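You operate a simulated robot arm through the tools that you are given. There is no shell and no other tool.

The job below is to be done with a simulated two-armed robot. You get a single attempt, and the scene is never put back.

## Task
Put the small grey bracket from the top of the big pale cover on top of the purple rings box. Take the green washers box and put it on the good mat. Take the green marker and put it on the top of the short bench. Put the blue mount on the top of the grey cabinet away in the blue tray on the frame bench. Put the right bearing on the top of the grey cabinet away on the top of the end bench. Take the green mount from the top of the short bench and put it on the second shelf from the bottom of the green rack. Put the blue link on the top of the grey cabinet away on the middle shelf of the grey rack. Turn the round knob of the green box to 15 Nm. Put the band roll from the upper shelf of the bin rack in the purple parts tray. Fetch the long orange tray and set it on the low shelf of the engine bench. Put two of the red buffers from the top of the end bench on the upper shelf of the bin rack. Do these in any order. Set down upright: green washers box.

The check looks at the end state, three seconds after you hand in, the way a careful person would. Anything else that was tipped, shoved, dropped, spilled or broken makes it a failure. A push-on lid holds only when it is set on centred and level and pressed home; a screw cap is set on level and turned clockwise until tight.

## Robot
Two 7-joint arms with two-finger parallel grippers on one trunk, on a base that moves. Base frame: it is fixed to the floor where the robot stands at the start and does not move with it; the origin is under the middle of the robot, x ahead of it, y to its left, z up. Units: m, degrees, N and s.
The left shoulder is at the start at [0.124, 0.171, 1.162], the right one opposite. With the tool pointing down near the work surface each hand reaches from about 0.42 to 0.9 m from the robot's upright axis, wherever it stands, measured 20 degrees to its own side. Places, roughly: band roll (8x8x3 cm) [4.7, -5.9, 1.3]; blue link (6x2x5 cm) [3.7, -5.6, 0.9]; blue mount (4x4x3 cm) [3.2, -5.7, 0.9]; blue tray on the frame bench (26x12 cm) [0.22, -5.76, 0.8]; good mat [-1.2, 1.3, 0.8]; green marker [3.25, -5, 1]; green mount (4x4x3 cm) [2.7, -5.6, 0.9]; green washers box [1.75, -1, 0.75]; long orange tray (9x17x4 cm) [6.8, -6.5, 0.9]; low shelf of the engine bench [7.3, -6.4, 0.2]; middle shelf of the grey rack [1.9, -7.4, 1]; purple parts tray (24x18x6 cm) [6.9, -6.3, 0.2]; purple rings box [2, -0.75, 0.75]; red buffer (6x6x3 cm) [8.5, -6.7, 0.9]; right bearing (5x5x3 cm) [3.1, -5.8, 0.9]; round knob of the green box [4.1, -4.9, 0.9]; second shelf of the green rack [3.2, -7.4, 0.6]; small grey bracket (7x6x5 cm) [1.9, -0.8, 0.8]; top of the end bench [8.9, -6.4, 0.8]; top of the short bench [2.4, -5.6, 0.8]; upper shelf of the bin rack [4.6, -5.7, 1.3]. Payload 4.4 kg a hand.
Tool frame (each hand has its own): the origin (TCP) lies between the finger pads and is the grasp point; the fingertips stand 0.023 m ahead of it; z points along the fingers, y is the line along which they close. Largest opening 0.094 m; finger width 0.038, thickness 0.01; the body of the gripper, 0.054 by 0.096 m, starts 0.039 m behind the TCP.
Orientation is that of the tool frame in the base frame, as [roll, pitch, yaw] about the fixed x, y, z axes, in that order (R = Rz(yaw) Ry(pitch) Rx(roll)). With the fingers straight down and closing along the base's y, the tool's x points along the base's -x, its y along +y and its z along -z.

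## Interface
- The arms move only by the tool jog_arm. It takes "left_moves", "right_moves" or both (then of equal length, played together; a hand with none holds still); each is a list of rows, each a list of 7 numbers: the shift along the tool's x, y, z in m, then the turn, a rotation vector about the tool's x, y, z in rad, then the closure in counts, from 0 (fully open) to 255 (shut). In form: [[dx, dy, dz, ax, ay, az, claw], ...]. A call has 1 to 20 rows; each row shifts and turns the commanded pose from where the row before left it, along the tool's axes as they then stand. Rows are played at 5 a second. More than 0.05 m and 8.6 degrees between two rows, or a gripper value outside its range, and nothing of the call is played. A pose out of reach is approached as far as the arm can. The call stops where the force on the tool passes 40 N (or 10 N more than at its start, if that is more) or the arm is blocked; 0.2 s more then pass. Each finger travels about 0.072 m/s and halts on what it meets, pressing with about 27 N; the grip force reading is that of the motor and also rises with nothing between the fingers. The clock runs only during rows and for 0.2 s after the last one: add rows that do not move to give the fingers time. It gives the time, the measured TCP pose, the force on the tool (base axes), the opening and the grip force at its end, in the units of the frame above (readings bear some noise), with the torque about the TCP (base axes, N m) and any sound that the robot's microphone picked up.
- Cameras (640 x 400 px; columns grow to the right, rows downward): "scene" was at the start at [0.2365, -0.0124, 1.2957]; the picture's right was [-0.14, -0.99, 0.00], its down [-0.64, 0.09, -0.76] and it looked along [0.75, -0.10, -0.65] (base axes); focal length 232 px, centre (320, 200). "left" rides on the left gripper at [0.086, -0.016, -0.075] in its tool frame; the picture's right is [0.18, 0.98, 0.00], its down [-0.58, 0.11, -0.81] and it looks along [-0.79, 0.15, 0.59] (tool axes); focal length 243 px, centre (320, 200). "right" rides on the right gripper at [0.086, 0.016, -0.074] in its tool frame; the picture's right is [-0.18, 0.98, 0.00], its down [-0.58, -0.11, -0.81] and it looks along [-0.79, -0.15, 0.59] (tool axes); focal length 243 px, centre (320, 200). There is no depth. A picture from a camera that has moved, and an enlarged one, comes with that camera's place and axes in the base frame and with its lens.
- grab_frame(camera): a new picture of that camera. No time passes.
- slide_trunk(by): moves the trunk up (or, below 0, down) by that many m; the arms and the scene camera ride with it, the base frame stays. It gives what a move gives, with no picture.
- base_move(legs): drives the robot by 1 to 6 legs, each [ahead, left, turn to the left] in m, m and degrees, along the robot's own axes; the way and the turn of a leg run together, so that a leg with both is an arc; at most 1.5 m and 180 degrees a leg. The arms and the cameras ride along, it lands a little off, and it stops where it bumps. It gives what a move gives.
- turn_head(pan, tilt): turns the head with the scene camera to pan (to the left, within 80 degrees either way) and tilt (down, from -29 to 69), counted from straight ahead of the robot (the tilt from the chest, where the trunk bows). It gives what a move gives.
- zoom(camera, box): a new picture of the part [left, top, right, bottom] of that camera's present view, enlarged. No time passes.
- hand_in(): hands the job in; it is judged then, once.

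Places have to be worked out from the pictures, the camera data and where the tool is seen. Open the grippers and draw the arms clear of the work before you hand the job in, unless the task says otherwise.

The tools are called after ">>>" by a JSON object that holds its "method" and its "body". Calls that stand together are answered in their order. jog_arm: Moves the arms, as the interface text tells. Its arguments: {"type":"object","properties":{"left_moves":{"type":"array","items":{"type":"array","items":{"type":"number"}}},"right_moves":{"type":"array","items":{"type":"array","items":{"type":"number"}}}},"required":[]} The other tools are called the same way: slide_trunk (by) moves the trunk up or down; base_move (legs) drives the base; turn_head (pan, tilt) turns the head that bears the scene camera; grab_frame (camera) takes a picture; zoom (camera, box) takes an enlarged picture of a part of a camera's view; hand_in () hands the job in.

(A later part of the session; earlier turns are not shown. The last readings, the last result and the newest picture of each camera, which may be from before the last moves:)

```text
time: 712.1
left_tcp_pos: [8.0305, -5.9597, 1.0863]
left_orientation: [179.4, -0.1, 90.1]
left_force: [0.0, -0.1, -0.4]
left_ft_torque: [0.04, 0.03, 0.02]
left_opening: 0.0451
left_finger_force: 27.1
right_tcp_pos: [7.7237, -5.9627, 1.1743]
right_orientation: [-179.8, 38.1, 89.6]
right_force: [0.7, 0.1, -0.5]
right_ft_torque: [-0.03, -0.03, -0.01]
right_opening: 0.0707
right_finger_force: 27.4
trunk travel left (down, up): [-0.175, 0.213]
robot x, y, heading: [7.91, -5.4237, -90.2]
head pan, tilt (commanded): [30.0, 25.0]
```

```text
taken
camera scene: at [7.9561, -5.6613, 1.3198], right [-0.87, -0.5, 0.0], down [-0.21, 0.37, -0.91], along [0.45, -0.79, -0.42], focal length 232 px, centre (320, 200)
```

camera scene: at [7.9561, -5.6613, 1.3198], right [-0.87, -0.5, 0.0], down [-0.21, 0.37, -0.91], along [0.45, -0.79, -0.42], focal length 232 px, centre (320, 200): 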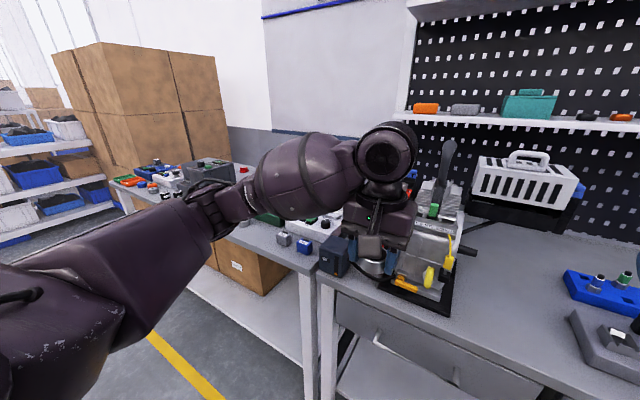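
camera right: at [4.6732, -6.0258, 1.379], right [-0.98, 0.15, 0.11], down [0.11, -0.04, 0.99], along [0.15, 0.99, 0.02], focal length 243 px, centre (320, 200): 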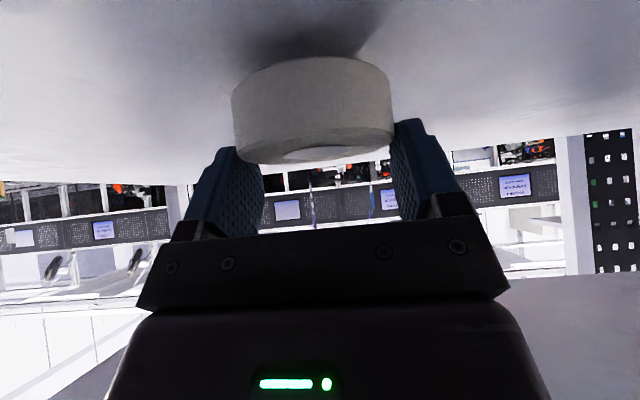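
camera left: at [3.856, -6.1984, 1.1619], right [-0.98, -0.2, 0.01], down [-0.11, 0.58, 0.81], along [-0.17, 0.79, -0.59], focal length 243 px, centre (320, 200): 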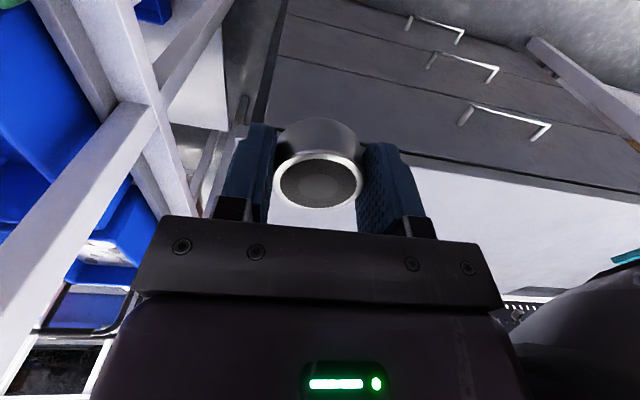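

>>> {"method": "base_move", "body": {"legs": [[0, 0.75, 0]]}}

>>> {"method": "turn_head", "body": {"pan": 5, "tilt": 35}}

>>> {"method": "grab_frame", "body": {"camera": "scene"}}

```text
time: 719.1
left_tcp_pos: [8.7788, -5.9608, 1.0858]
left_orientation: [179.4, -0.1, 90.0]
left_force: [0.5, -0.3, -1.2]
left_ft_torque: [0.01, -0.02, -0.01]
left_opening: 0.0452
left_finger_force: 27.1
right_tcp_pos: [8.4742, -5.9649, 1.174]
right_orientation: [-179.8, 38.1, 89.6]
right_force: [0.2, -1.0, -0.6]
right_ft_torque: [0.0, -0.01, 0.01]
right_opening: 0.0708
right_finger_force: 27.0
trunk travel left (down, up): [-0.175, 0.213]
robot x, y, heading: [8.6581, -5.4304, -90.0]
head pan, tilt (commanded): [30.0, 25.0]
```

```text
time: 720.0
left_tcp_pos: [8.7784, -5.9611, 1.0867]
left_orientation: [179.4, -0.1, 90.0]
left_force: [-0.8, 0.6, -1.0]
left_ft_torque: [0.01, 0.01, 0.04]
left_opening: 0.0449
left_finger_force: 27.0
right_tcp_pos: [8.474, -5.9649, 1.1739]
right_orientation: [-179.8, 38.1, 89.6]
right_force: [0.2, -0.1, -0.1]
right_ft_torque: [0.02, -0.01, 0.01]
right_opening: 0.0711
right_finger_force: 27.1
trunk travel left (down, up): [-0.175, 0.213]
robot x, y, heading: [8.6563, -5.4261, -90.3]
head pan, tilt (commanded): [5.0, 35.0]
```

```text
taken
camera scene: at [8.6663, -5.6708, 1.3041], right [-1.0, -0.09, 0.0], down [-0.05, 0.57, -0.82], along [0.07, -0.82, -0.57], focal length 232 px, centre (320, 200)
```

scene: 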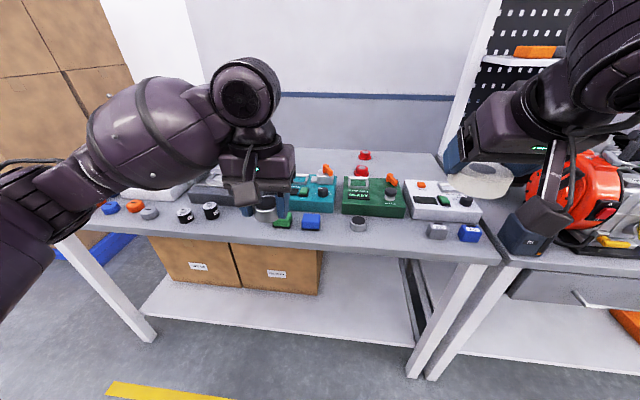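

>>> {"method": "zoom", "body": {"camera": "scene", "box": [260, 130, 500, 260]}}

>>> {"method": "zoom", "body": {"camera": "scene", "box": [70, 150, 310, 280]}}

```text
2.67 times, centred on (380, 195) of scene
camera zoom: at [8.6663, -5.6708, 1.3041], right [-1.0, -0.09, 0.0], down [-0.05, 0.57, -0.82], along [0.07, -0.82, -0.57], focal length 618 px, centre (160, 213)
```

zoom: 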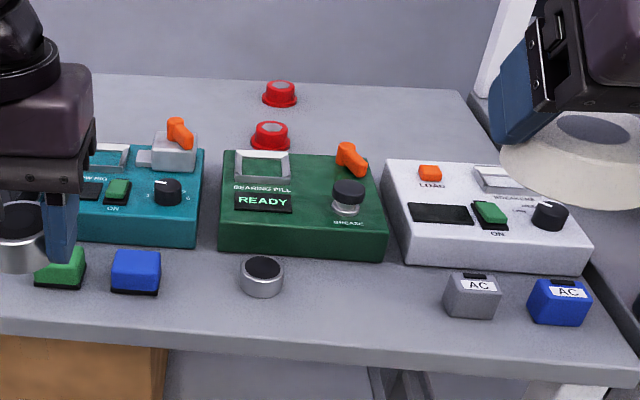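

```text
2.67 times, centred on (190, 215) of scene
camera zoom: at [8.6663, -5.6708, 1.3041], right [-1.0, -0.09, 0.0], down [-0.05, 0.57, -0.82], along [0.07, -0.82, -0.57], focal length 618 px, centre (667, 160)
```

zoom: 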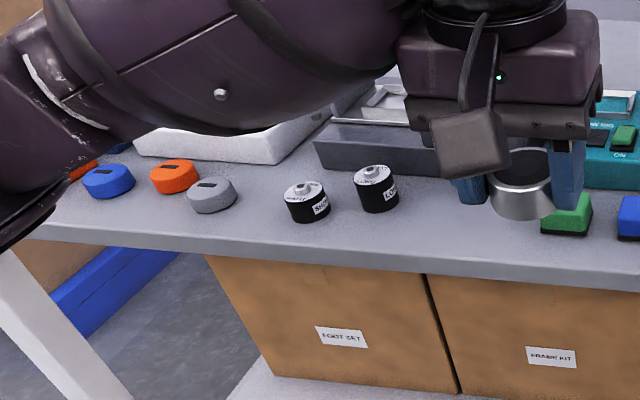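

There are two red buffers visible near the back of the end bench, and another bearing in front of the green device. A free spot for our bearing is next to it at about (8.495,−6.19). I shift 0.32 m right to reach it with the left hand.

>>> {"method": "base_move", "body": {"legs": [[0, -0.32, 0.3]]}}

>>> {"method": "turn_head", "body": {"pan": 10, "tilt": 38}}

>>> {"method": "grab_frame", "body": {"camera": "scene"}}

>>> {"method": "grab_frame", "body": {"camera": "left"}}

```text
time: 723.4
left_tcp_pos: [8.4613, -5.9602, 1.0869]
left_orientation: [179.5, -0.2, 90.5]
left_force: [-0.1, -0.3, -0.4]
left_ft_torque: [-0.01, 0.01, 0.03]
left_opening: 0.0451
left_finger_force: 27.5
right_tcp_pos: [8.1537, -5.9664, 1.1739]
right_orientation: [180.0, 38.2, 89.9]
right_force: [0.5, 0.0, -1.3]
right_ft_torque: [0.0, -0.01, 0.01]
right_opening: 0.0705
right_finger_force: 27.1
trunk travel left (down, up): [-0.175, 0.213]
robot x, y, heading: [8.3408, -5.4309, -90.0]
head pan, tilt (commanded): [5.0, 35.0]
```

```text
time: 724.1
left_tcp_pos: [8.461, -5.9612, 1.0875]
left_orientation: [179.4, -0.1, 90.5]
left_force: [0.3, 0.2, -0.9]
left_ft_torque: [0.01, -0.01, -0.01]
left_opening: 0.0448
left_finger_force: 26.6
right_tcp_pos: [8.1543, -5.9663, 1.1744]
right_orientation: [-179.9, 38.1, 89.9]
right_force: [0.4, -0.1, -0.8]
right_ft_torque: [0.0, 0.0, -0.01]
right_opening: 0.0708
right_finger_force: 27.0
trunk travel left (down, up): [-0.175, 0.213]
robot x, y, heading: [8.3379, -5.4315, -89.7]
head pan, tilt (commanded): [10.0, 38.0]
```

```text
taken
camera scene: at [8.3536, -5.6683, 1.2996], right [-0.98, -0.18, 0.0], down [-0.11, 0.61, -0.79], along [0.14, -0.78, -0.62], focal length 232 px, centre (320, 200)
```

scene: 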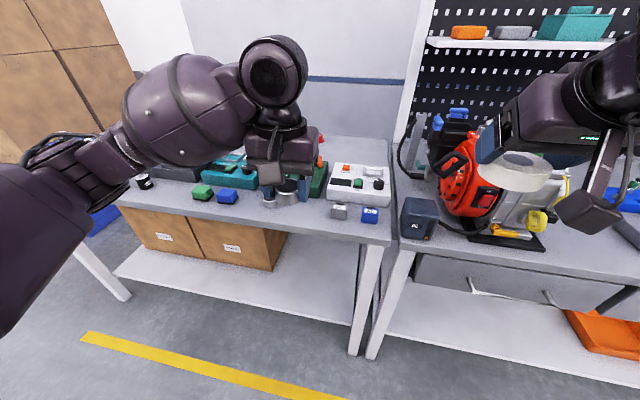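

```text
taken
camera left: at [8.4428, -5.8744, 1.1621], right [0.98, 0.19, 0.01], down [0.1, -0.58, 0.81], along [0.16, -0.79, -0.59], focal length 243 px, centre (320, 200)
```

left: 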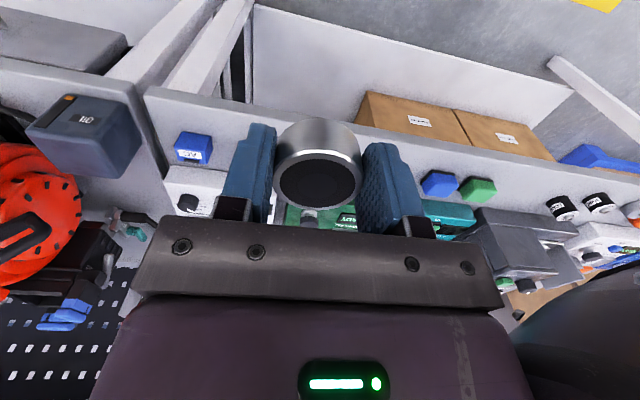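

>>> {"method": "zoom", "body": {"camera": "scene", "box": [240, 150, 400, 250]}}

```text
4.00 times, centred on (320, 200) of scene
camera zoom: at [8.3536, -5.6683, 1.2996], right [-0.98, -0.18, 0.0], down [-0.11, 0.61, -0.79], along [0.14, -0.78, -0.62], focal length 926 px, centre (320, 200)
```

zoom: 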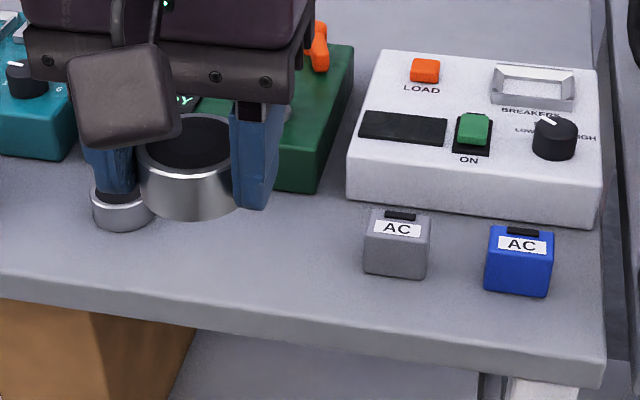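

Bench z≈0.849; the free spot centre is (8.494,−6.17). I move the bearing over it and lower.

>>> {"method": "jog_arm", "body": {"left_moves": [[-0.0418, 0.0067, 0, 0, 0, 0, 200], [-0.0418, 0.0067, 0, 0, 0, 0, 200], [-0.0418, 0.0067, 0, 0, 0, 0, 200], [-0.0418, 0.0067, 0, 0, 0, 0, 200], [-0.0418, 0.0067, 0, 0, 0, 0, 200], [0, 0, 0.04, 0, 0, 0, 200], [0, 0, 0.04, 0, 0, 0, 200], [0, 0, 0.04, 0, 0, 0, 200], [0, 0, 0.04, 0, 0, 0, 200], [0, 0, 0.025, 0, 0, 0, 200], [0, 0, 0, 0, 0, 0, 200]]}}

>>> {"method": "grab_frame", "body": {"camera": "left"}}

>>> {"method": "zoom", "body": {"camera": "scene", "box": [220, 130, 400, 250]}}

```text
time: 726.5
left_tcp_pos: [8.4983, -6.1677, 0.9007]
left_orientation: [179.4, -0.1, 90.5]
left_force: [0.8, 0.2, -0.3]
left_ft_torque: [-0.02, 0.02, 0.03]
left_opening: 0.0451
left_finger_force: 27.4
right_tcp_pos: [8.1552, -5.9647, 1.1751]
right_orientation: [-179.8, 38.0, 89.9]
right_force: [-0.3, 0.9, -0.2]
right_ft_torque: [0.0, -0.02, 0.03]
right_opening: 0.0709
right_finger_force: 27.3
trunk travel left (down, up): [-0.175, 0.213]
robot x, y, heading: [8.3358, -5.4283, -90.0]
head pan, tilt (commanded): [10.0, 38.0]
```

```text
taken
camera left: at [8.4803, -6.0823, 0.9772], right [0.98, 0.19, 0.01], down [0.1, -0.58, 0.81], along [0.16, -0.79, -0.59], focal length 243 px, centre (320, 200)
```

left: 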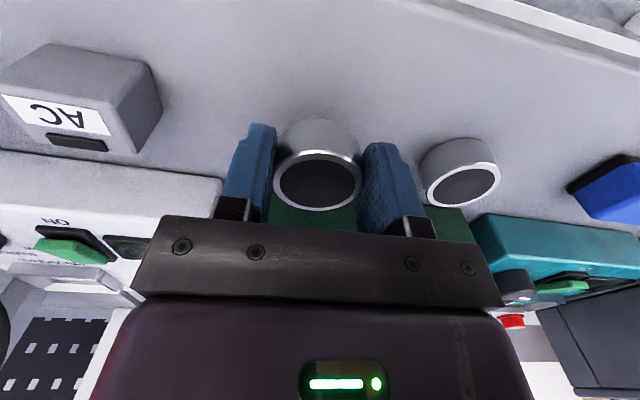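

```text
3.33 times, centred on (310, 190) of scene
camera zoom: at [8.3536, -5.6679, 1.2997], right [-0.98, -0.18, 0.0], down [-0.11, 0.61, -0.79], along [0.14, -0.78, -0.62], focal length 772 px, centre (353, 233)
```

zoom: 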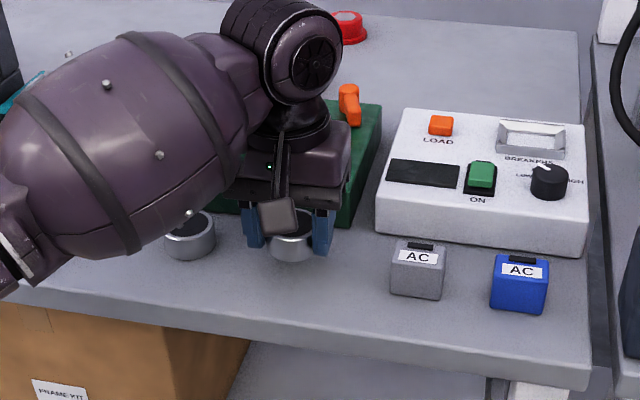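

>>> {"method": "jog_arm", "body": {"left_moves": [[0, 0, 0.012, 0, 0, 0, 200], [0, 0, 0.007, 0, 0, 0, 200], [0, 0, 0.003, 0, 0, 0, 200], [0, 0, 0, 0, 0, 0, 200]]}}

```text
time: 727.5
left_tcp_pos: [8.497, -6.1689, 0.8798]
left_orientation: [179.4, -0.1, 90.5]
left_force: [-0.3, -0.1, -1.3]
left_ft_torque: [-0.01, 0.0, -0.02]
left_opening: 0.0452
left_finger_force: 27.2
right_tcp_pos: [8.154, -5.9665, 1.1734]
right_orientation: [-179.8, 38.1, 89.9]
right_force: [-0.5, 0.2, -1.0]
right_ft_torque: [-0.02, -0.03, 0.02]
right_opening: 0.0707
right_finger_force: 26.8
trunk travel left (down, up): [-0.175, 0.213]
robot x, y, heading: [8.3347, -5.4283, -89.6]
head pan, tilt (commanded): [10.0, 38.0]
```

>>> {"method": "jog_arm", "body": {"left_moves": [[0, 0, 0.0025, 0, 0, 0, 200], [0, 0, 0.0025, 0, 0, 0, 200], [0, 0, 0, 0, 0, 0, 200]]}}

```text
time: 728.3
left_tcp_pos: [8.5, -6.168, 0.8777]
left_orientation: [179.5, 0.1, 90.5]
left_force: [2.3, -1.2, 10.6]
left_ft_torque: [-0.01, 0.18, 0.01]
left_opening: 0.045
left_finger_force: 27.2
right_tcp_pos: [8.1537, -5.965, 1.1755]
right_orientation: [-179.8, 38.2, 89.8]
right_force: [-0.4, -0.4, -0.6]
right_ft_torque: [0.01, -0.02, 0.01]
right_opening: 0.0704
right_finger_force: 27.1
trunk travel left (down, up): [-0.175, 0.213]
robot x, y, heading: [8.3368, -5.4273, -89.8]
head pan, tilt (commanded): [10.0, 38.0]
```

Contact. I release the bearing and rise.

>>> {"method": "jog_arm", "body": {"left_moves": [[0, 0, -0.0015, 0, 0, 0, 200], [0, 0, 0, 0, 0, 0, 120], [0, 0, 0, 0, 0, 0, 90], [0, 0, 0, 0, 0, 0, 80], [0, 0, 0, 0, 0, 0, 80], [0, 0, -0.01, 0, 0, 0, 80], [0, 0, -0.02, 0, 0, 0, 80], [0, 0, -0.03, 0, 0, 0, 80], [0, 0, -0.04, 0, 0, 0, 40], [0, 0, -0.045, 0, 0, 0, 0], [0, 0, -0.045, 0, 0, 0, 0], [0, 0, -0.03, 0, 0, 0, 0], [0.04, 0, 0, 0, 0, 0, 0], [0.045, 0, 0, 0, 0, 0, 0], [0.045, 0, 0, 0, 0, 0, 0], [0, 0, 0, 0, 0, 0, 0]]}}

>>> {"method": "zoom", "body": {"camera": "scene", "box": [180, 110, 400, 250]}}

```text
time: 731.7
left_tcp_pos: [8.4948, -6.0386, 1.0968]
left_orientation: [179.4, -0.3, 90.5]
left_force: [-1.0, 0.3, 0.0]
left_ft_torque: [0.0, -0.01, 0.0]
left_opening: 0.094
left_finger_force: 0.0
right_tcp_pos: [8.155, -5.967, 1.1735]
right_orientation: [-179.9, 38.1, 90.1]
right_force: [-0.3, 0.3, -0.9]
right_ft_torque: [-0.02, 0.0, 0.0]
right_opening: 0.0709
right_finger_force: 27.4
trunk travel left (down, up): [-0.175, 0.213]
robot x, y, heading: [8.3385, -5.4283, -89.6]
head pan, tilt (commanded): [10.0, 38.0]
```

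```text
2.86 times, centred on (290, 180) of scene
camera zoom: at [8.3534, -5.6687, 1.2994], right [-0.98, -0.18, 0.0], down [-0.11, 0.61, -0.79], along [0.14, -0.78, -0.62], focal length 662 px, centre (406, 257)
```

zoom: 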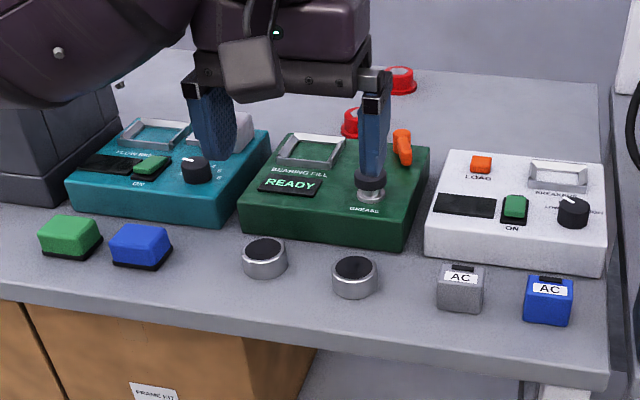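

The bearing stands on the end bench. Now back to the engine bench for the band roll: I raise and retract the left hand, then move right to x≈7.07.

>>> {"method": "jog_arm", "body": {"left_moves": [[0.04, 0, -0.03, 0, 0, 0, 0], [0.04, 0, -0.03, 0, 0, 0, 0], [0.02, 0, -0.04, 0, 0, 0, 0], [0, 0, -0.04, 0, 0, 0, 0], [0, 0, 0, 0, 0, 0, 0]]}}

>>> {"method": "base_move", "body": {"legs": [[0, -1.27, -0.4]]}}

>>> {"method": "turn_head", "body": {"pan": -5, "tilt": 45}}

>>> {"method": "grab_frame", "body": {"camera": "scene"}}

```text
time: 732.9
left_tcp_pos: [8.4926, -5.9401, 1.2352]
left_orientation: [179.4, -0.1, 90.5]
left_force: [0.2, 0.2, -0.2]
left_ft_torque: [0.01, 0.03, 0.03]
left_opening: 0.0938
left_finger_force: 0.1
right_tcp_pos: [8.1542, -5.9685, 1.1741]
right_orientation: [-179.9, 38.0, 90.0]
right_force: [0.4, -1.2, -1.1]
right_ft_torque: [-0.01, -0.01, 0.01]
right_opening: 0.0707
right_finger_force: 27.3
trunk travel left (down, up): [-0.175, 0.213]
robot x, y, heading: [8.3327, -5.4306, -90.1]
head pan, tilt (commanded): [10.0, 38.0]
```

```text
time: 744.4
left_tcp_pos: [7.2086, -5.9446, 1.2363]
left_orientation: [179.4, -0.1, 90.5]
left_force: [0.4, -0.1, -0.4]
left_ft_torque: [-0.01, -0.03, 0.0]
left_opening: 0.094
left_finger_force: 0.0
right_tcp_pos: [6.8728, -5.97, 1.1739]
right_orientation: [-179.9, 38.1, 89.9]
right_force: [0.1, 0.2, -1.1]
right_ft_torque: [0.0, -0.01, 0.01]
right_opening: 0.0706
right_finger_force: 27.0
trunk travel left (down, up): [-0.175, 0.213]
robot x, y, heading: [7.0546, -5.4333, -89.8]
head pan, tilt (commanded): [10.0, 38.0]
```

```text
time: 745.1
left_tcp_pos: [7.2084, -5.944, 1.2377]
left_orientation: [179.4, -0.1, 90.4]
left_force: [-0.1, 0.4, 0.4]
left_ft_torque: [-0.02, 0.03, -0.05]
left_opening: 0.0941
left_finger_force: 0.2
right_tcp_pos: [6.8719, -5.971, 1.1743]
right_orientation: [-179.8, 38.0, 89.9]
right_force: [0.1, 0.1, -1.1]
right_ft_torque: [-0.01, -0.01, 0.03]
right_opening: 0.0706
right_finger_force: 27.4
trunk travel left (down, up): [-0.175, 0.213]
robot x, y, heading: [7.0508, -5.435, -89.9]
head pan, tilt (commanded): [-5.0, 45.0]
```

```text
taken
camera scene: at [7.0487, -5.6688, 1.2893], right [-1.0, 0.08, 0.0], down [0.06, 0.7, -0.71], along [-0.06, -0.7, -0.71], focal length 232 px, centre (320, 200)
```

scene: 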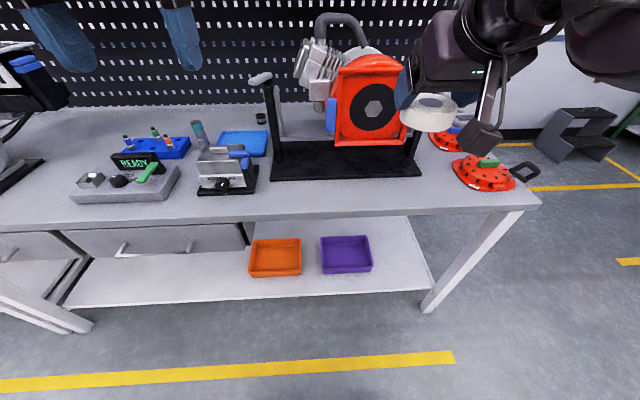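

I lower the trunk fully and check the arm poses before reaching to the low shelf.

>>> {"method": "slide_trunk", "body": {"by": -0.17}}

>>> {"method": "grab_frame", "body": {"camera": "scene"}}

```text
time: 747.0
left_tcp_pos: [7.2081, -5.9433, 1.0675]
left_orientation: [179.3, 0.0, 90.5]
left_force: [-0.6, 0.5, -0.4]
left_ft_torque: [0.0, 0.0, -0.02]
left_opening: 0.0938
left_finger_force: 0.1
right_tcp_pos: [6.8719, -6.025, 0.8446]
right_orientation: [-179.8, 14.3, 90.0]
right_force: [0.5, -0.4, -1.3]
right_ft_torque: [0.0, -0.01, 0.03]
right_opening: 0.0708
right_finger_force: 26.9
trunk travel left (down, up): [-0.005, 0.383]
robot x, y, heading: [7.0555, -5.4344, -89.9]
head pan, tilt (commanded): [-5.0, 45.0]
```

```text
taken
camera scene: at [7.0492, -5.8194, 1.0835], right [-1.0, 0.08, 0.0], down [0.06, 0.7, -0.71], along [-0.06, -0.7, -0.71], focal length 232 px, centre (320, 200)
```

scene: 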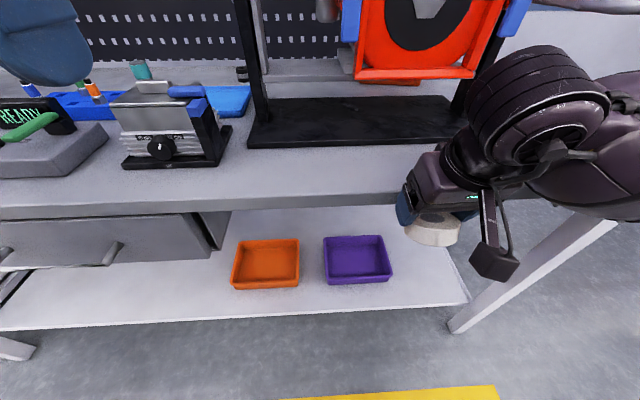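

The right hand ended up close to the bench edge, so I back the base 0.12 m before lowering the arm further.

>>> {"method": "base_move", "body": {"legs": [[-0.12, 0, 0]]}}

>>> {"method": "jog_arm", "body": {"right_moves": [[0.0074, 0, 0.0291, 0, 0, 0, 150], [0.0099, 0, 0.0388, 0, 0, 0, 150], [0.0099, 0, 0.0388, 0, 0, 0, 150], [0.0099, 0, 0.0388, 0, 0, 0, 150], [0.0099, 0, 0.0388, 0, 0, 0, 150], [0.0099, 0, 0.0388, 0, 0, 0, 150], [0, 0, 0, 0, 0, 0, 150]]}}

>>> {"method": "grab_frame", "body": {"camera": "scene"}}

```text
time: 748.3
left_tcp_pos: [7.2063, -5.8257, 1.0672]
left_orientation: [179.4, -0.1, 90.5]
left_force: [-0.3, 0.2, 0.8]
left_ft_torque: [-0.02, -0.04, -0.02]
left_opening: 0.0937
left_finger_force: 0.1
right_tcp_pos: [6.871, -5.9062, 0.8449]
right_orientation: [-179.7, 14.3, 90.0]
right_force: [-0.3, -0.4, 0.1]
right_ft_torque: [-0.02, 0.0, 0.01]
right_opening: 0.0708
right_finger_force: 26.5
trunk travel left (down, up): [-0.005, 0.383]
robot x, y, heading: [7.0558, -5.3149, -89.6]
head pan, tilt (commanded): [-5.0, 45.0]
```

```text
time: 749.9
left_tcp_pos: [7.2077, -5.8253, 1.0663]
left_orientation: [179.4, -0.1, 90.4]
left_force: [0.7, 0.4, -0.6]
left_ft_torque: [0.01, -0.02, 0.04]
left_opening: 0.0939
left_finger_force: 0.1
right_tcp_pos: [6.8709, -5.9069, 0.614]
right_orientation: [-179.8, 14.3, 90.0]
right_force: [-0.5, 0.1, -1.7]
right_ft_torque: [-0.01, -0.01, 0.01]
right_opening: 0.0704
right_finger_force: 27.2
trunk travel left (down, up): [-0.005, 0.383]
robot x, y, heading: [7.0518, -5.3143, -89.6]
head pan, tilt (commanded): [-5.0, 45.0]
```

```text
taken
camera scene: at [7.0487, -5.701, 1.0831], right [-1.0, 0.08, 0.0], down [0.06, 0.7, -0.71], along [-0.06, -0.7, -0.71], focal length 232 px, centre (320, 200)
```

scene: 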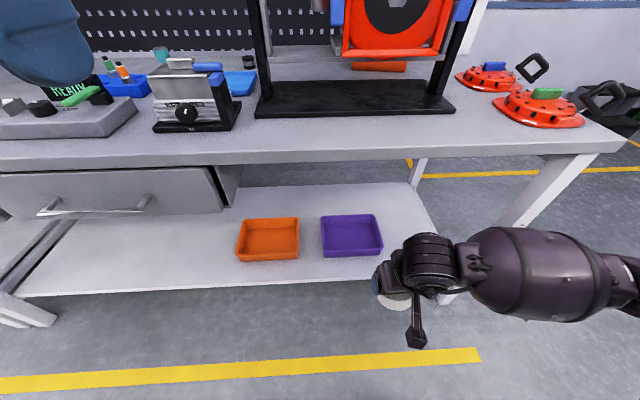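

The arm lowers freely. Behind the machine the orange tray is visible on the bench. I continue lowering and tilt the hand forward.

>>> {"method": "jog_arm", "body": {"right_moves": [[0.0099, 0, 0.0388, 0, 0, 0, 150], [0.0099, 0, 0.0388, 0, 0, 0, 150], [0.0099, 0, 0.0388, 0, 0, 0, 150], [0.0099, 0, 0.0388, 0, 0, 0, 150], [0.0074, 0, 0.0291, 0, 0, 0, 150], [0, 0, 0, 0, -0.1, 0, 150], [0, 0, 0, 0, -0.1, 0, 150], [0, 0, 0, 0, -0.1, 0, 150], [0, 0, 0, 0, -0.1, 0, 150], [0, 0, 0, 0, 0, 0, 150]]}}

>>> {"method": "grab_frame", "body": {"camera": "scene"}}

>>> {"method": "grab_frame", "body": {"camera": "right"}}

```text
time: 752.1
left_tcp_pos: [7.2072, -5.8251, 1.0664]
left_orientation: [179.4, 0.0, 90.5]
left_force: [0.3, -0.9, -0.5]
left_ft_torque: [-0.01, -0.05, -0.02]
left_opening: 0.094
left_finger_force: 0.1
right_tcp_pos: [6.87, -5.9049, 0.4237]
right_orientation: [-179.8, 20.0, 90.0]
right_force: [-0.1, 0.5, -1.1]
right_ft_torque: [0.0, -0.01, -0.02]
right_opening: 0.0705
right_finger_force: 26.7
right hand out of reach, approached as far as the arm can: row 7, 8, 9
trunk travel left (down, up): [-0.005, 0.383]
robot x, y, heading: [7.0548, -5.3174, -89.8]
head pan, tilt (commanded): [-5.0, 45.0]
```

```text
taken
camera scene: at [7.0488, -5.7011, 1.083], right [-1.0, 0.08, 0.0], down [0.06, 0.7, -0.71], along [-0.06, -0.7, -0.71], focal length 232 px, centre (320, 200)
```

scene: 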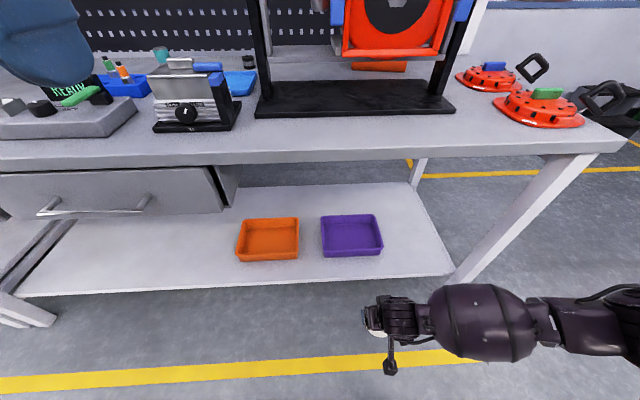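

```text
taken
camera right: at [6.8874, -5.798, 0.4642], right [0.98, -0.17, 0.06], down [-0.11, -0.27, 0.96], along [-0.15, -0.95, -0.28], focal length 243 px, centre (320, 200)
```

right: 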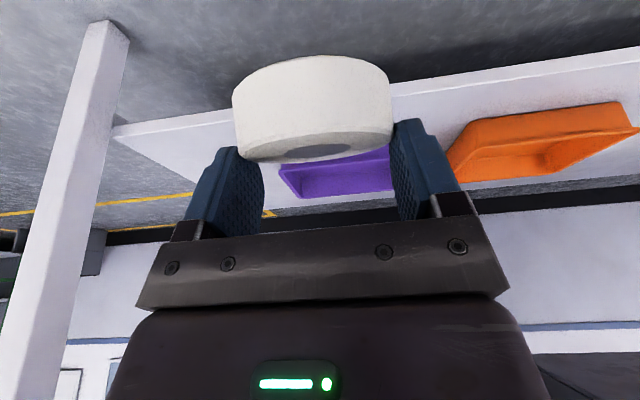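

Reaching with a nearly straight arm keeps the elbow away from the bench leg. I extend the arm forward at this height and increase the tilt first.

>>> {"method": "jog_arm", "body": {"right_moves": [[-0.0376, 0, 0.0137, 0, 0, 0, 150], [-0.0376, 0, 0.0137, 0, -0.05, 0, 150], [-0.0376, 0, 0.0137, 0, -0.05, 0, 150], [-0.03, 0, 0.0109, 0, -0.05, 0, 150], [0, 0, 0, 0, -0.08, 0, 150], [0, 0, 0, 0, -0.08, 0, 150], [0, 0, 0, 0, 0, 0, 150]]}}

>>> {"method": "grab_frame", "body": {"camera": "scene"}}

```text
time: 753.7
left_tcp_pos: [7.2075, -5.8248, 1.0659]
left_orientation: [179.4, -0.1, 90.5]
left_force: [-0.1, 0.4, 0.3]
left_ft_torque: [0.01, 0.01, 0.0]
left_opening: 0.0939
left_finger_force: 0.0
right_tcp_pos: [6.8681, -6.0639, 0.4344]
right_orientation: [179.8, 32.3, 90.5]
right_force: [0.0, -0.3, -1.2]
right_ft_torque: [0.05, 0.0, 0.02]
right_opening: 0.0705
right_finger_force: 27.1
right hand out of reach, approached as far as the arm can: row 5, 6
trunk travel left (down, up): [-0.005, 0.383]
robot x, y, heading: [7.0548, -5.3179, -89.9]
head pan, tilt (commanded): [-5.0, 45.0]
```

```text
taken
camera scene: at [7.0487, -5.7011, 1.083], right [-1.0, 0.08, 0.0], down [0.06, 0.7, -0.71], along [-0.06, -0.7, -0.71], focal length 232 px, centre (320, 200)
```

scene: 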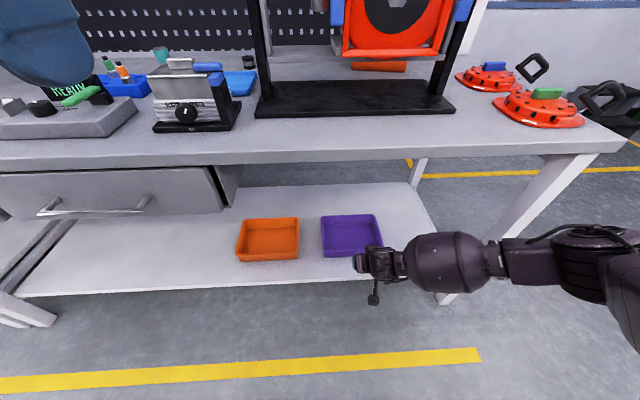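

>>> {"method": "jog_arm", "body": {"right_moves": [[-0.0282, 0, 0.0178, 0, 0, 0, 150], [-0.0282, 0, 0.0178, 0, -0.05, 0, 150], [-0.0282, 0, 0.0178, 0, -0.05, 0, 150], [0, 0, 0, 0, 0, 0, 150]]}}

>>> {"method": "grab_frame", "body": {"camera": "scene"}}

```text
time: 754.7
left_tcp_pos: [7.2088, -5.8252, 1.0673]
left_orientation: [179.3, -0.1, 90.5]
left_force: [-0.4, 0.1, 0.5]
left_ft_torque: [-0.01, 0.01, 0.0]
left_opening: 0.094
left_finger_force: 0.1
right_tcp_pos: [6.8683, -6.1639, 0.4347]
right_orientation: [179.7, 38.1, 90.5]
right_force: [-0.4, 0.8, -0.6]
right_ft_torque: [-0.02, 0.0, -0.01]
right_opening: 0.0707
right_finger_force: 27.0
trunk travel left (down, up): [-0.005, 0.383]
robot x, y, heading: [7.0493, -5.3166, -89.7]
head pan, tilt (commanded): [-5.0, 45.0]
```

```text
taken
camera scene: at [7.0487, -5.7012, 1.083], right [-1.0, 0.08, 0.0], down [0.06, 0.7, -0.71], along [-0.06, -0.7, -0.71], focal length 232 px, centre (320, 200)
```

scene: 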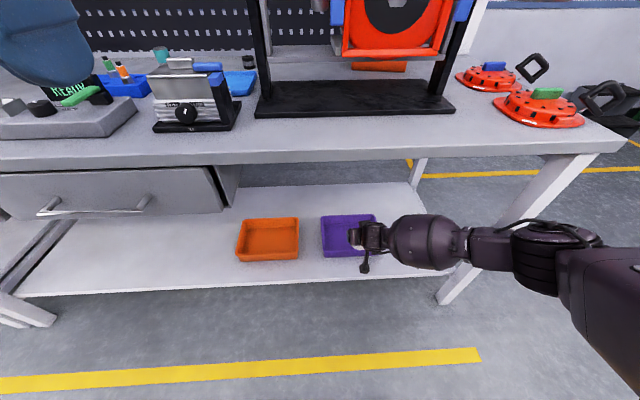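

>>> {"method": "jog_arm", "body": {"right_moves": [[0.0278, 0, 0.0354, 0, 0, 0, 150], [0.0278, 0, 0.0354, 0, 0, 0, 150], [-0.0315, 0, 0.0247, 0, 0, 0, 150], [0, 0, 0, 0, 0, 0, 150]]}}

>>> {"method": "grab_frame", "body": {"camera": "right"}}

>>> {"method": "grab_frame", "body": {"camera": "scene"}}

```text
time: 755.7
left_tcp_pos: [7.2089, -5.8255, 1.0673]
left_orientation: [179.4, -0.1, 90.3]
left_force: [0.8, -0.6, -0.5]
left_ft_torque: [-0.02, 0.03, 0.02]
left_opening: 0.0942
left_finger_force: 0.1
right_tcp_pos: [6.8711, -6.1917, 0.3442]
right_orientation: [179.9, 38.0, 90.5]
right_force: [-0.5, 0.6, -0.6]
right_ft_torque: [0.0, -0.01, -0.02]
right_opening: 0.0708
right_finger_force: 27.0
right hand out of reach, approached as far as the arm can: row 3
trunk travel left (down, up): [-0.005, 0.383]
robot x, y, heading: [7.0512, -5.3145, -89.8]
head pan, tilt (commanded): [-5.0, 45.0]
```

```text
taken
camera right: at [6.8863, -6.0774, 0.3498], right [0.98, -0.13, 0.12], down [-0.11, 0.04, 0.99], along [-0.14, -0.99, 0.02], focal length 243 px, centre (320, 200)
```

right: 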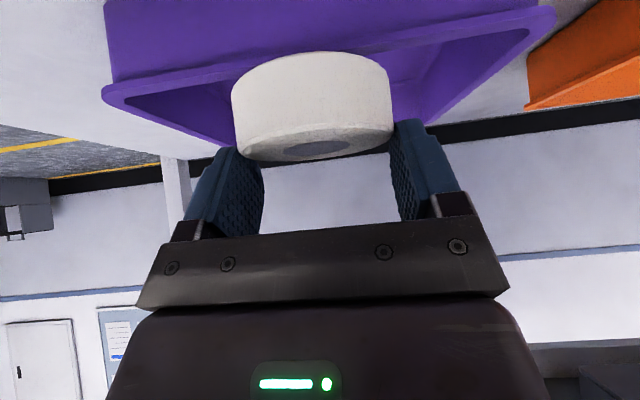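

```text
taken
camera scene: at [7.0489, -5.7014, 1.0829], right [-1.0, 0.08, 0.0], down [0.06, 0.7, -0.71], along [-0.06, -0.7, -0.71], focal length 232 px, centre (320, 200)
```

scene: 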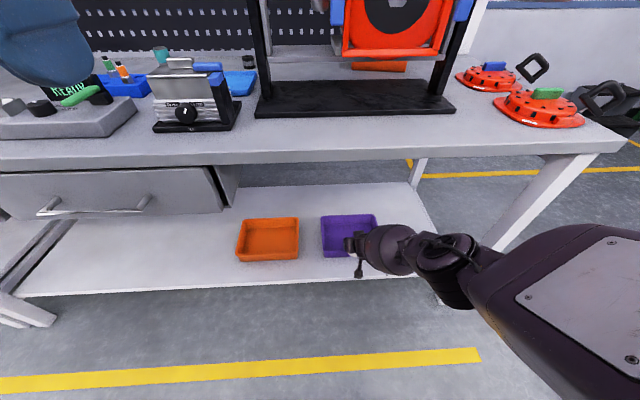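

The arm is now nearly straight with the elbow tucked in. I drive the base forward 9 cm to bring the roll over the tray.

>>> {"method": "base_move", "body": {"legs": [[0.09, 0, 0]]}}

>>> {"method": "grab_frame", "body": {"camera": "right"}}

>>> {"method": "grab_frame", "body": {"camera": "scene"}}

```text
time: 756.8
left_tcp_pos: [7.2102, -5.9154, 1.0668]
left_orientation: [179.4, -0.2, 90.5]
left_force: [0.4, -0.2, -0.4]
left_ft_torque: [0.02, 0.0, 0.0]
left_opening: 0.0941
left_finger_force: 0.0
right_tcp_pos: [6.8696, -6.2833, 0.3429]
right_orientation: [179.8, 38.0, 90.6]
right_force: [-0.1, -0.2, -0.8]
right_ft_torque: [-0.04, -0.01, 0.04]
right_opening: 0.071
right_finger_force: 27.2
trunk travel left (down, up): [-0.005, 0.383]
robot x, y, heading: [7.0555, -5.404, -89.7]
head pan, tilt (commanded): [-5.0, 45.0]
```

```text
taken
camera right: at [6.8865, -6.1672, 0.3493], right [0.98, -0.13, 0.12], down [-0.11, 0.04, 0.99], along [-0.14, -0.99, 0.02], focal length 243 px, centre (320, 200)
```

right: 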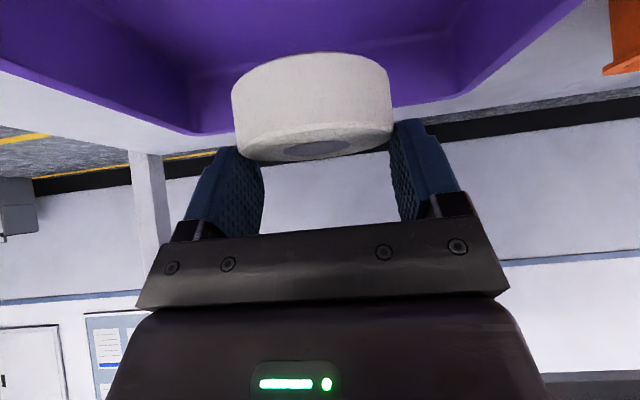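

```text
taken
camera scene: at [7.0492, -5.7916, 1.0827], right [-1.0, 0.08, 0.0], down [0.06, 0.71, -0.71], along [-0.06, -0.7, -0.71], focal length 232 px, centre (320, 200)
```

scene: 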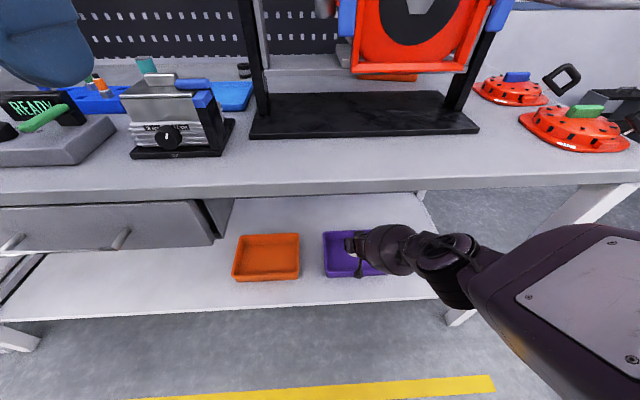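

The roll is above the tray. To lower it, I bring the base 9 cm closer and then draw the arm back and down over the tray.

>>> {"method": "base_move", "body": {"legs": [[0.09, 0, 0]]}}

>>> {"method": "jog_arm", "body": {"right_moves": [[0.0315, 0, -0.0246, 0, 0, 0, 150], [0.0315, 0, -0.0246, 0, 0, 0, 150], [0.0315, 0, 0.004, 0, 0, 0, 150], [0.0185, 0, 0.0236, 0, 0, 0, 150], [0, 0, 0, 0, 0, 0, 150]]}}

>>> {"method": "grab_frame", "body": {"camera": "right"}}

>>> {"method": "grab_frame", "body": {"camera": "scene"}}

```text
time: 757.9
left_tcp_pos: [7.2097, -6.0065, 1.0656]
left_orientation: [179.3, -0.3, 90.5]
left_force: [-0.3, -0.9, -0.1]
left_ft_torque: [0.02, 0.02, 0.03]
left_opening: 0.0939
left_finger_force: 0.1
right_tcp_pos: [6.8718, -6.3719, 0.3439]
right_orientation: [179.8, 37.9, 90.5]
right_force: [-0.2, 0.9, -1.5]
right_ft_torque: [0.01, 0.0, 0.01]
right_opening: 0.0705
right_finger_force: 27.1
trunk travel left (down, up): [-0.005, 0.383]
robot x, y, heading: [7.0539, -5.4927, -90.0]
head pan, tilt (commanded): [-5.0, 45.0]
```

```text
time: 759.1
left_tcp_pos: [7.2096, -6.0048, 1.0667]
left_orientation: [179.4, -0.1, 90.6]
left_force: [-1.0, -0.2, -1.4]
left_ft_torque: [-0.02, -0.01, 0.04]
left_opening: 0.0939
left_finger_force: 0.1
right_tcp_pos: [6.8936, -6.3231, 0.2978]
right_orientation: [179.6, 38.2, 90.5]
right_force: [-0.2, 0.3, 0.2]
right_ft_torque: [-0.02, 0.02, 0.01]
right_opening: 0.0706
right_finger_force: 27.5
right hand out of reach, approached as far as the arm can: row 1, 2, 3
trunk travel left (down, up): [-0.005, 0.383]
robot x, y, heading: [7.0558, -5.4921, -90.1]
head pan, tilt (commanded): [-5.0, 45.0]
```

```text
taken
camera right: at [6.9091, -6.2079, 0.3034], right [0.98, -0.13, 0.12], down [-0.11, 0.04, 0.99], along [-0.14, -0.99, 0.02], focal length 243 px, centre (320, 200)
```

right: 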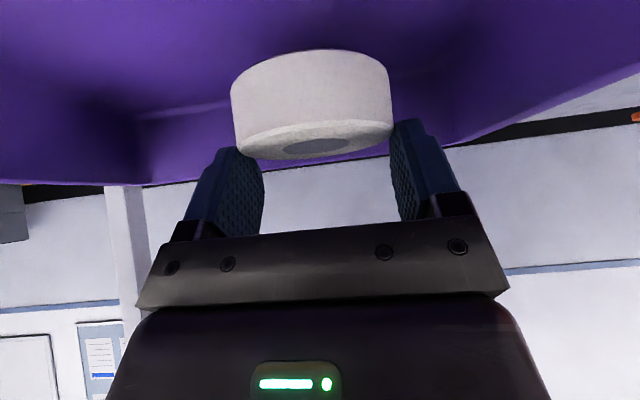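

```text
taken
camera scene: at [7.0499, -5.8811, 1.0833], right [-1.0, 0.08, 0.0], down [0.06, 0.7, -0.71], along [-0.06, -0.7, -0.71], focal length 232 px, centre (320, 200)
```

scene: 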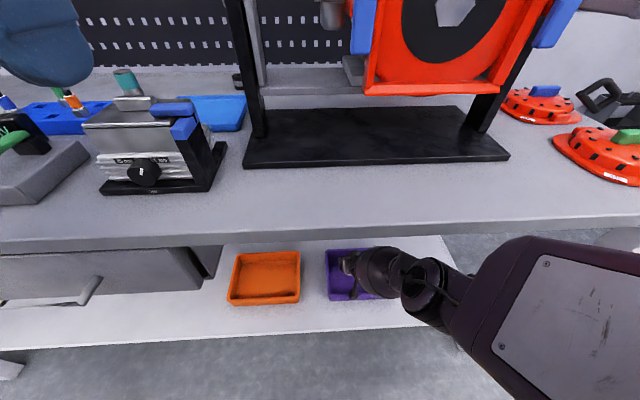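

>>> {"method": "jog_arm", "body": {"right_moves": [[0.0123, 0, 0.0157, 0, 0, 0, 150], [0.0123, 0, 0.0157, 0, 0, 0, 150], [0, 0, 0, 0, 0, 0, 150]]}}

>>> {"method": "grab_frame", "body": {"camera": "right"}}

```text
time: 759.9
left_tcp_pos: [7.2093, -6.0047, 1.0657]
left_orientation: [179.4, -0.1, 90.5]
left_force: [0.4, 0.3, -0.4]
left_ft_torque: [0.01, 0.03, 0.0]
left_opening: 0.0938
left_finger_force: 0.0
right_tcp_pos: [6.902, -6.3122, 0.2894]
right_orientation: [179.8, 38.0, 90.5]
right_force: [0.3, -0.2, -1.1]
right_ft_torque: [0.0, 0.0, -0.03]
right_opening: 0.0708
right_finger_force: 27.2
right hand out of reach, approached as far as the arm can: row 1, 2
trunk travel left (down, up): [-0.005, 0.383]
robot x, y, heading: [7.057, -5.4975, -89.9]
head pan, tilt (commanded): [-5.0, 45.0]
```

```text
taken
camera right: at [6.9181, -6.197, 0.295], right [0.98, -0.13, 0.12], down [-0.11, 0.04, 0.99], along [-0.14, -0.99, 0.02], focal length 243 px, centre (320, 200)
```

right: 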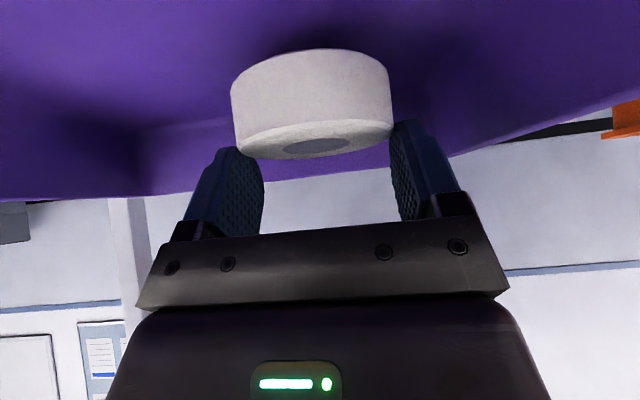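

I am at the straight-arm limit; I move the base 3 cm closer and draw the hand back and down.

>>> {"method": "base_move", "body": {"legs": [[0.035, 0, 0]]}}

>>> {"method": "jog_arm", "body": {"right_moves": [[0.03, -0.008, 0.0, 0, 0, 0, 150], [0.03, -0.008, 0.005, 0, 0, 0, 150], [0.015, -0.005, 0.015, 0, 0, 0, 150], [0, 0, 0, 0, 0, 0, 150]]}}

>>> {"method": "grab_frame", "body": {"camera": "right"}}

>>> {"method": "zoom", "body": {"camera": "scene", "box": [200, 200, 480, 375]}}

```text
time: 760.8
left_tcp_pos: [7.2097, -6.0348, 1.0695]
left_orientation: [179.4, 0.2, 90.4]
left_force: [-0.8, -0.8, -0.5]
left_ft_torque: [0.0, -0.02, 0.02]
left_opening: 0.0938
left_finger_force: 0.1
right_tcp_pos: [6.9024, -6.3467, 0.2951]
right_orientation: [179.9, 38.4, 90.4]
right_force: [1.0, -0.5, -0.6]
right_ft_torque: [-0.01, 0.0, -0.02]
right_opening: 0.0706
right_finger_force: 26.7
trunk travel left (down, up): [-0.005, 0.383]
robot x, y, heading: [7.0567, -5.5311, -89.8]
head pan, tilt (commanded): [-5.0, 45.0]
```

```text
time: 761.1
left_tcp_pos: [7.2122, -6.0346, 1.0698]
left_orientation: [179.5, 0.1, 90.7]
left_force: [-0.1, 0.0, 0.4]
left_ft_torque: [0.02, -0.02, -0.02]
left_opening: 0.0941
left_finger_force: 0.0
right_tcp_pos: [6.9021, -6.342, 0.2917]
right_orientation: [179.4, 39.0, 90.0]
right_force: [0.6, -0.9, 10.3]
right_ft_torque: [1.43, -0.1, -0.31]
right_opening: 0.0708
right_finger_force: 27.1
trunk travel left (down, up): [-0.005, 0.383]
robot x, y, heading: [7.0578, -5.5303, -89.9]
head pan, tilt (commanded): [-5.0, 45.0]
stopped in row 1 (right hand): the force on the tool passed its limit at 68 N (the readings are from after the stop); the commanded pose is now the measured one
```

```text
taken
camera right: at [6.9177, -6.2265, 0.2951], right [0.98, -0.14, 0.12], down [-0.12, 0.06, 0.99], along [-0.14, -0.99, 0.04], focal length 243 px, centre (320, 200)
```

right: 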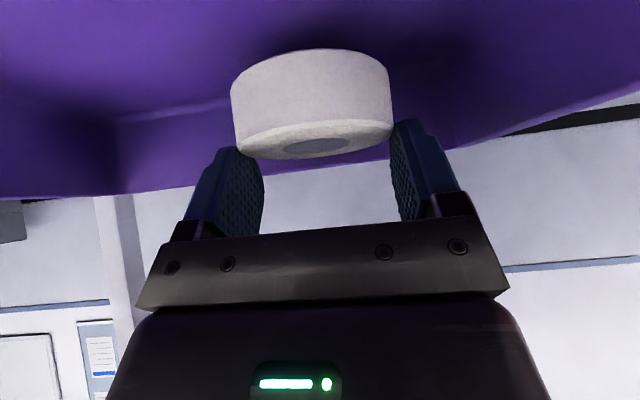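

```text
2.29 times, centred on (340, 288) of scene
camera zoom: at [7.0522, -5.9106, 1.0854], right [-1.0, 0.08, 0.0], down [0.06, 0.7, -0.71], along [-0.06, -0.71, -0.7], focal length 529 px, centre (274, 0)
```

zoom: 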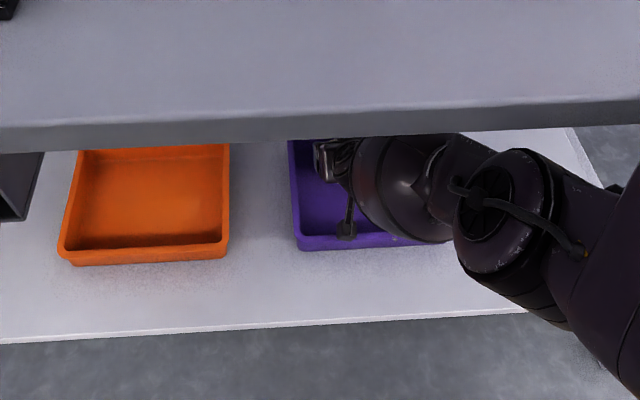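

The wrist camera had touched the tray rim because my move also went down; nothing shifted visibly. I move straight back at constant height first, then lower.

>>> {"method": "jog_arm", "body": {"right_moves": [[0, 0, -0.004, 0, 0, 0, 150], [0.0144, 0, -0.0113, 0, 0, 0, 150], [0.0144, 0, -0.0113, 0, 0, 0, 150], [0.0144, 0, -0.0113, 0, 0, 0, 150], [0, 0, 0, 0, 0, 0, 150]]}}

>>> {"method": "grab_frame", "body": {"camera": "right"}}

>>> {"method": "zoom", "body": {"camera": "scene", "box": [200, 200, 480, 375]}}

```text
time: 762.3
left_tcp_pos: [7.2108, -6.038, 1.0673]
left_orientation: [179.4, -0.1, 90.6]
left_force: [0.4, 0.4, 0.0]
left_ft_torque: [0.0, 0.0, 0.02]
left_opening: 0.0938
left_finger_force: 0.0
right_tcp_pos: [6.9034, -6.3204, 0.289]
right_orientation: [179.9, 38.3, 90.1]
right_force: [-6.1, -10.8, 28.3]
right_ft_torque: [3.05, -0.15, 0.62]
right_opening: 0.0708
right_finger_force: 27.2
right hand out of reach, approached as far as the arm can: row 2, 3, 4
trunk travel left (down, up): [-0.005, 0.383]
robot x, y, heading: [7.0577, -5.532, -89.8]
head pan, tilt (commanded): [-5.0, 45.0]
```

```text
taken
camera right: at [6.9195, -6.2053, 0.2943], right [0.98, -0.14, 0.11], down [-0.11, 0.04, 0.99], along [-0.15, -0.99, 0.03], focal length 243 px, centre (320, 200)
```

right: 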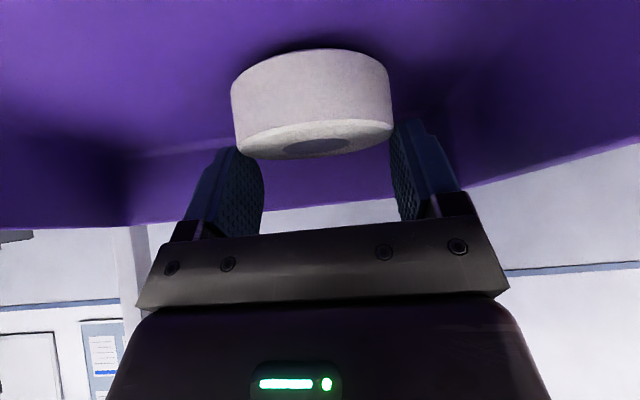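

```text
2.29 times, centred on (340, 288) of scene
camera zoom: at [7.0503, -5.9138, 1.0838], right [-1.0, 0.08, 0.0], down [0.06, 0.7, -0.71], along [-0.06, -0.71, -0.71], focal length 529 px, centre (274, 0)
```

zoom: 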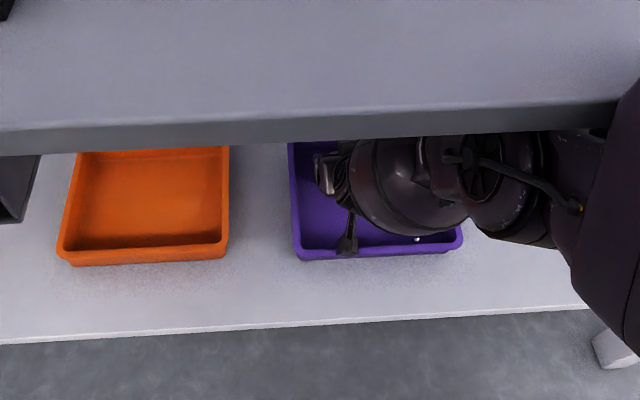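

The roll already rests on the tray floor (the shelf is a bit higher than I assumed) and presses 28 N. I relieve the pressure and open the fingers.

>>> {"method": "jog_arm", "body": {"right_moves": [[-0.0037, 0, -0.0047, 0, 0, 0, 150], [-0.0025, 0, -0.0031, 0, 0, 0, 150], [0, 0, 0, 0, 0, 0, 150]]}}

>>> {"method": "zoom", "body": {"camera": "scene", "box": [200, 200, 480, 375]}}

```text
time: 763.0
left_tcp_pos: [7.2102, -6.0377, 1.0651]
left_orientation: [179.4, -0.2, 90.5]
left_force: [-0.2, -0.7, 0.3]
left_ft_torque: [-0.03, -0.03, 0.01]
left_opening: 0.0939
left_finger_force: 0.0
right_tcp_pos: [6.9074, -6.3158, 0.2888]
right_orientation: [179.9, 38.0, 90.1]
right_force: [-3.8, -2.5, 35.4]
right_ft_torque: [4.57, -0.29, 0.41]
right_opening: 0.0707
right_finger_force: 27.3
right hand out of reach, approached as far as the arm can: row 1
trunk travel left (down, up): [-0.005, 0.383]
robot x, y, heading: [7.0565, -5.5281, -89.9]
head pan, tilt (commanded): [-5.0, 45.0]
stopped in row 3 (right hand): the force on the tool passed its limit at 47 N (the readings are from after the stop); the commanded pose is now the measured one
```

```text
2.29 times, centred on (340, 288) of scene
camera zoom: at [7.0503, -5.9142, 1.0827], right [-1.0, 0.08, 0.0], down [0.06, 0.7, -0.71], along [-0.06, -0.71, -0.71], focal length 529 px, centre (274, 0)
```

zoom: 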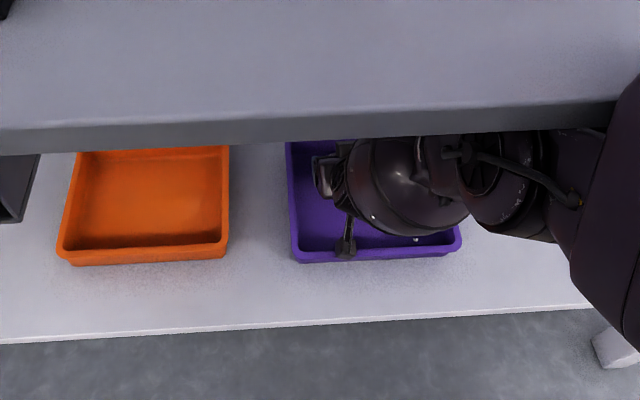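

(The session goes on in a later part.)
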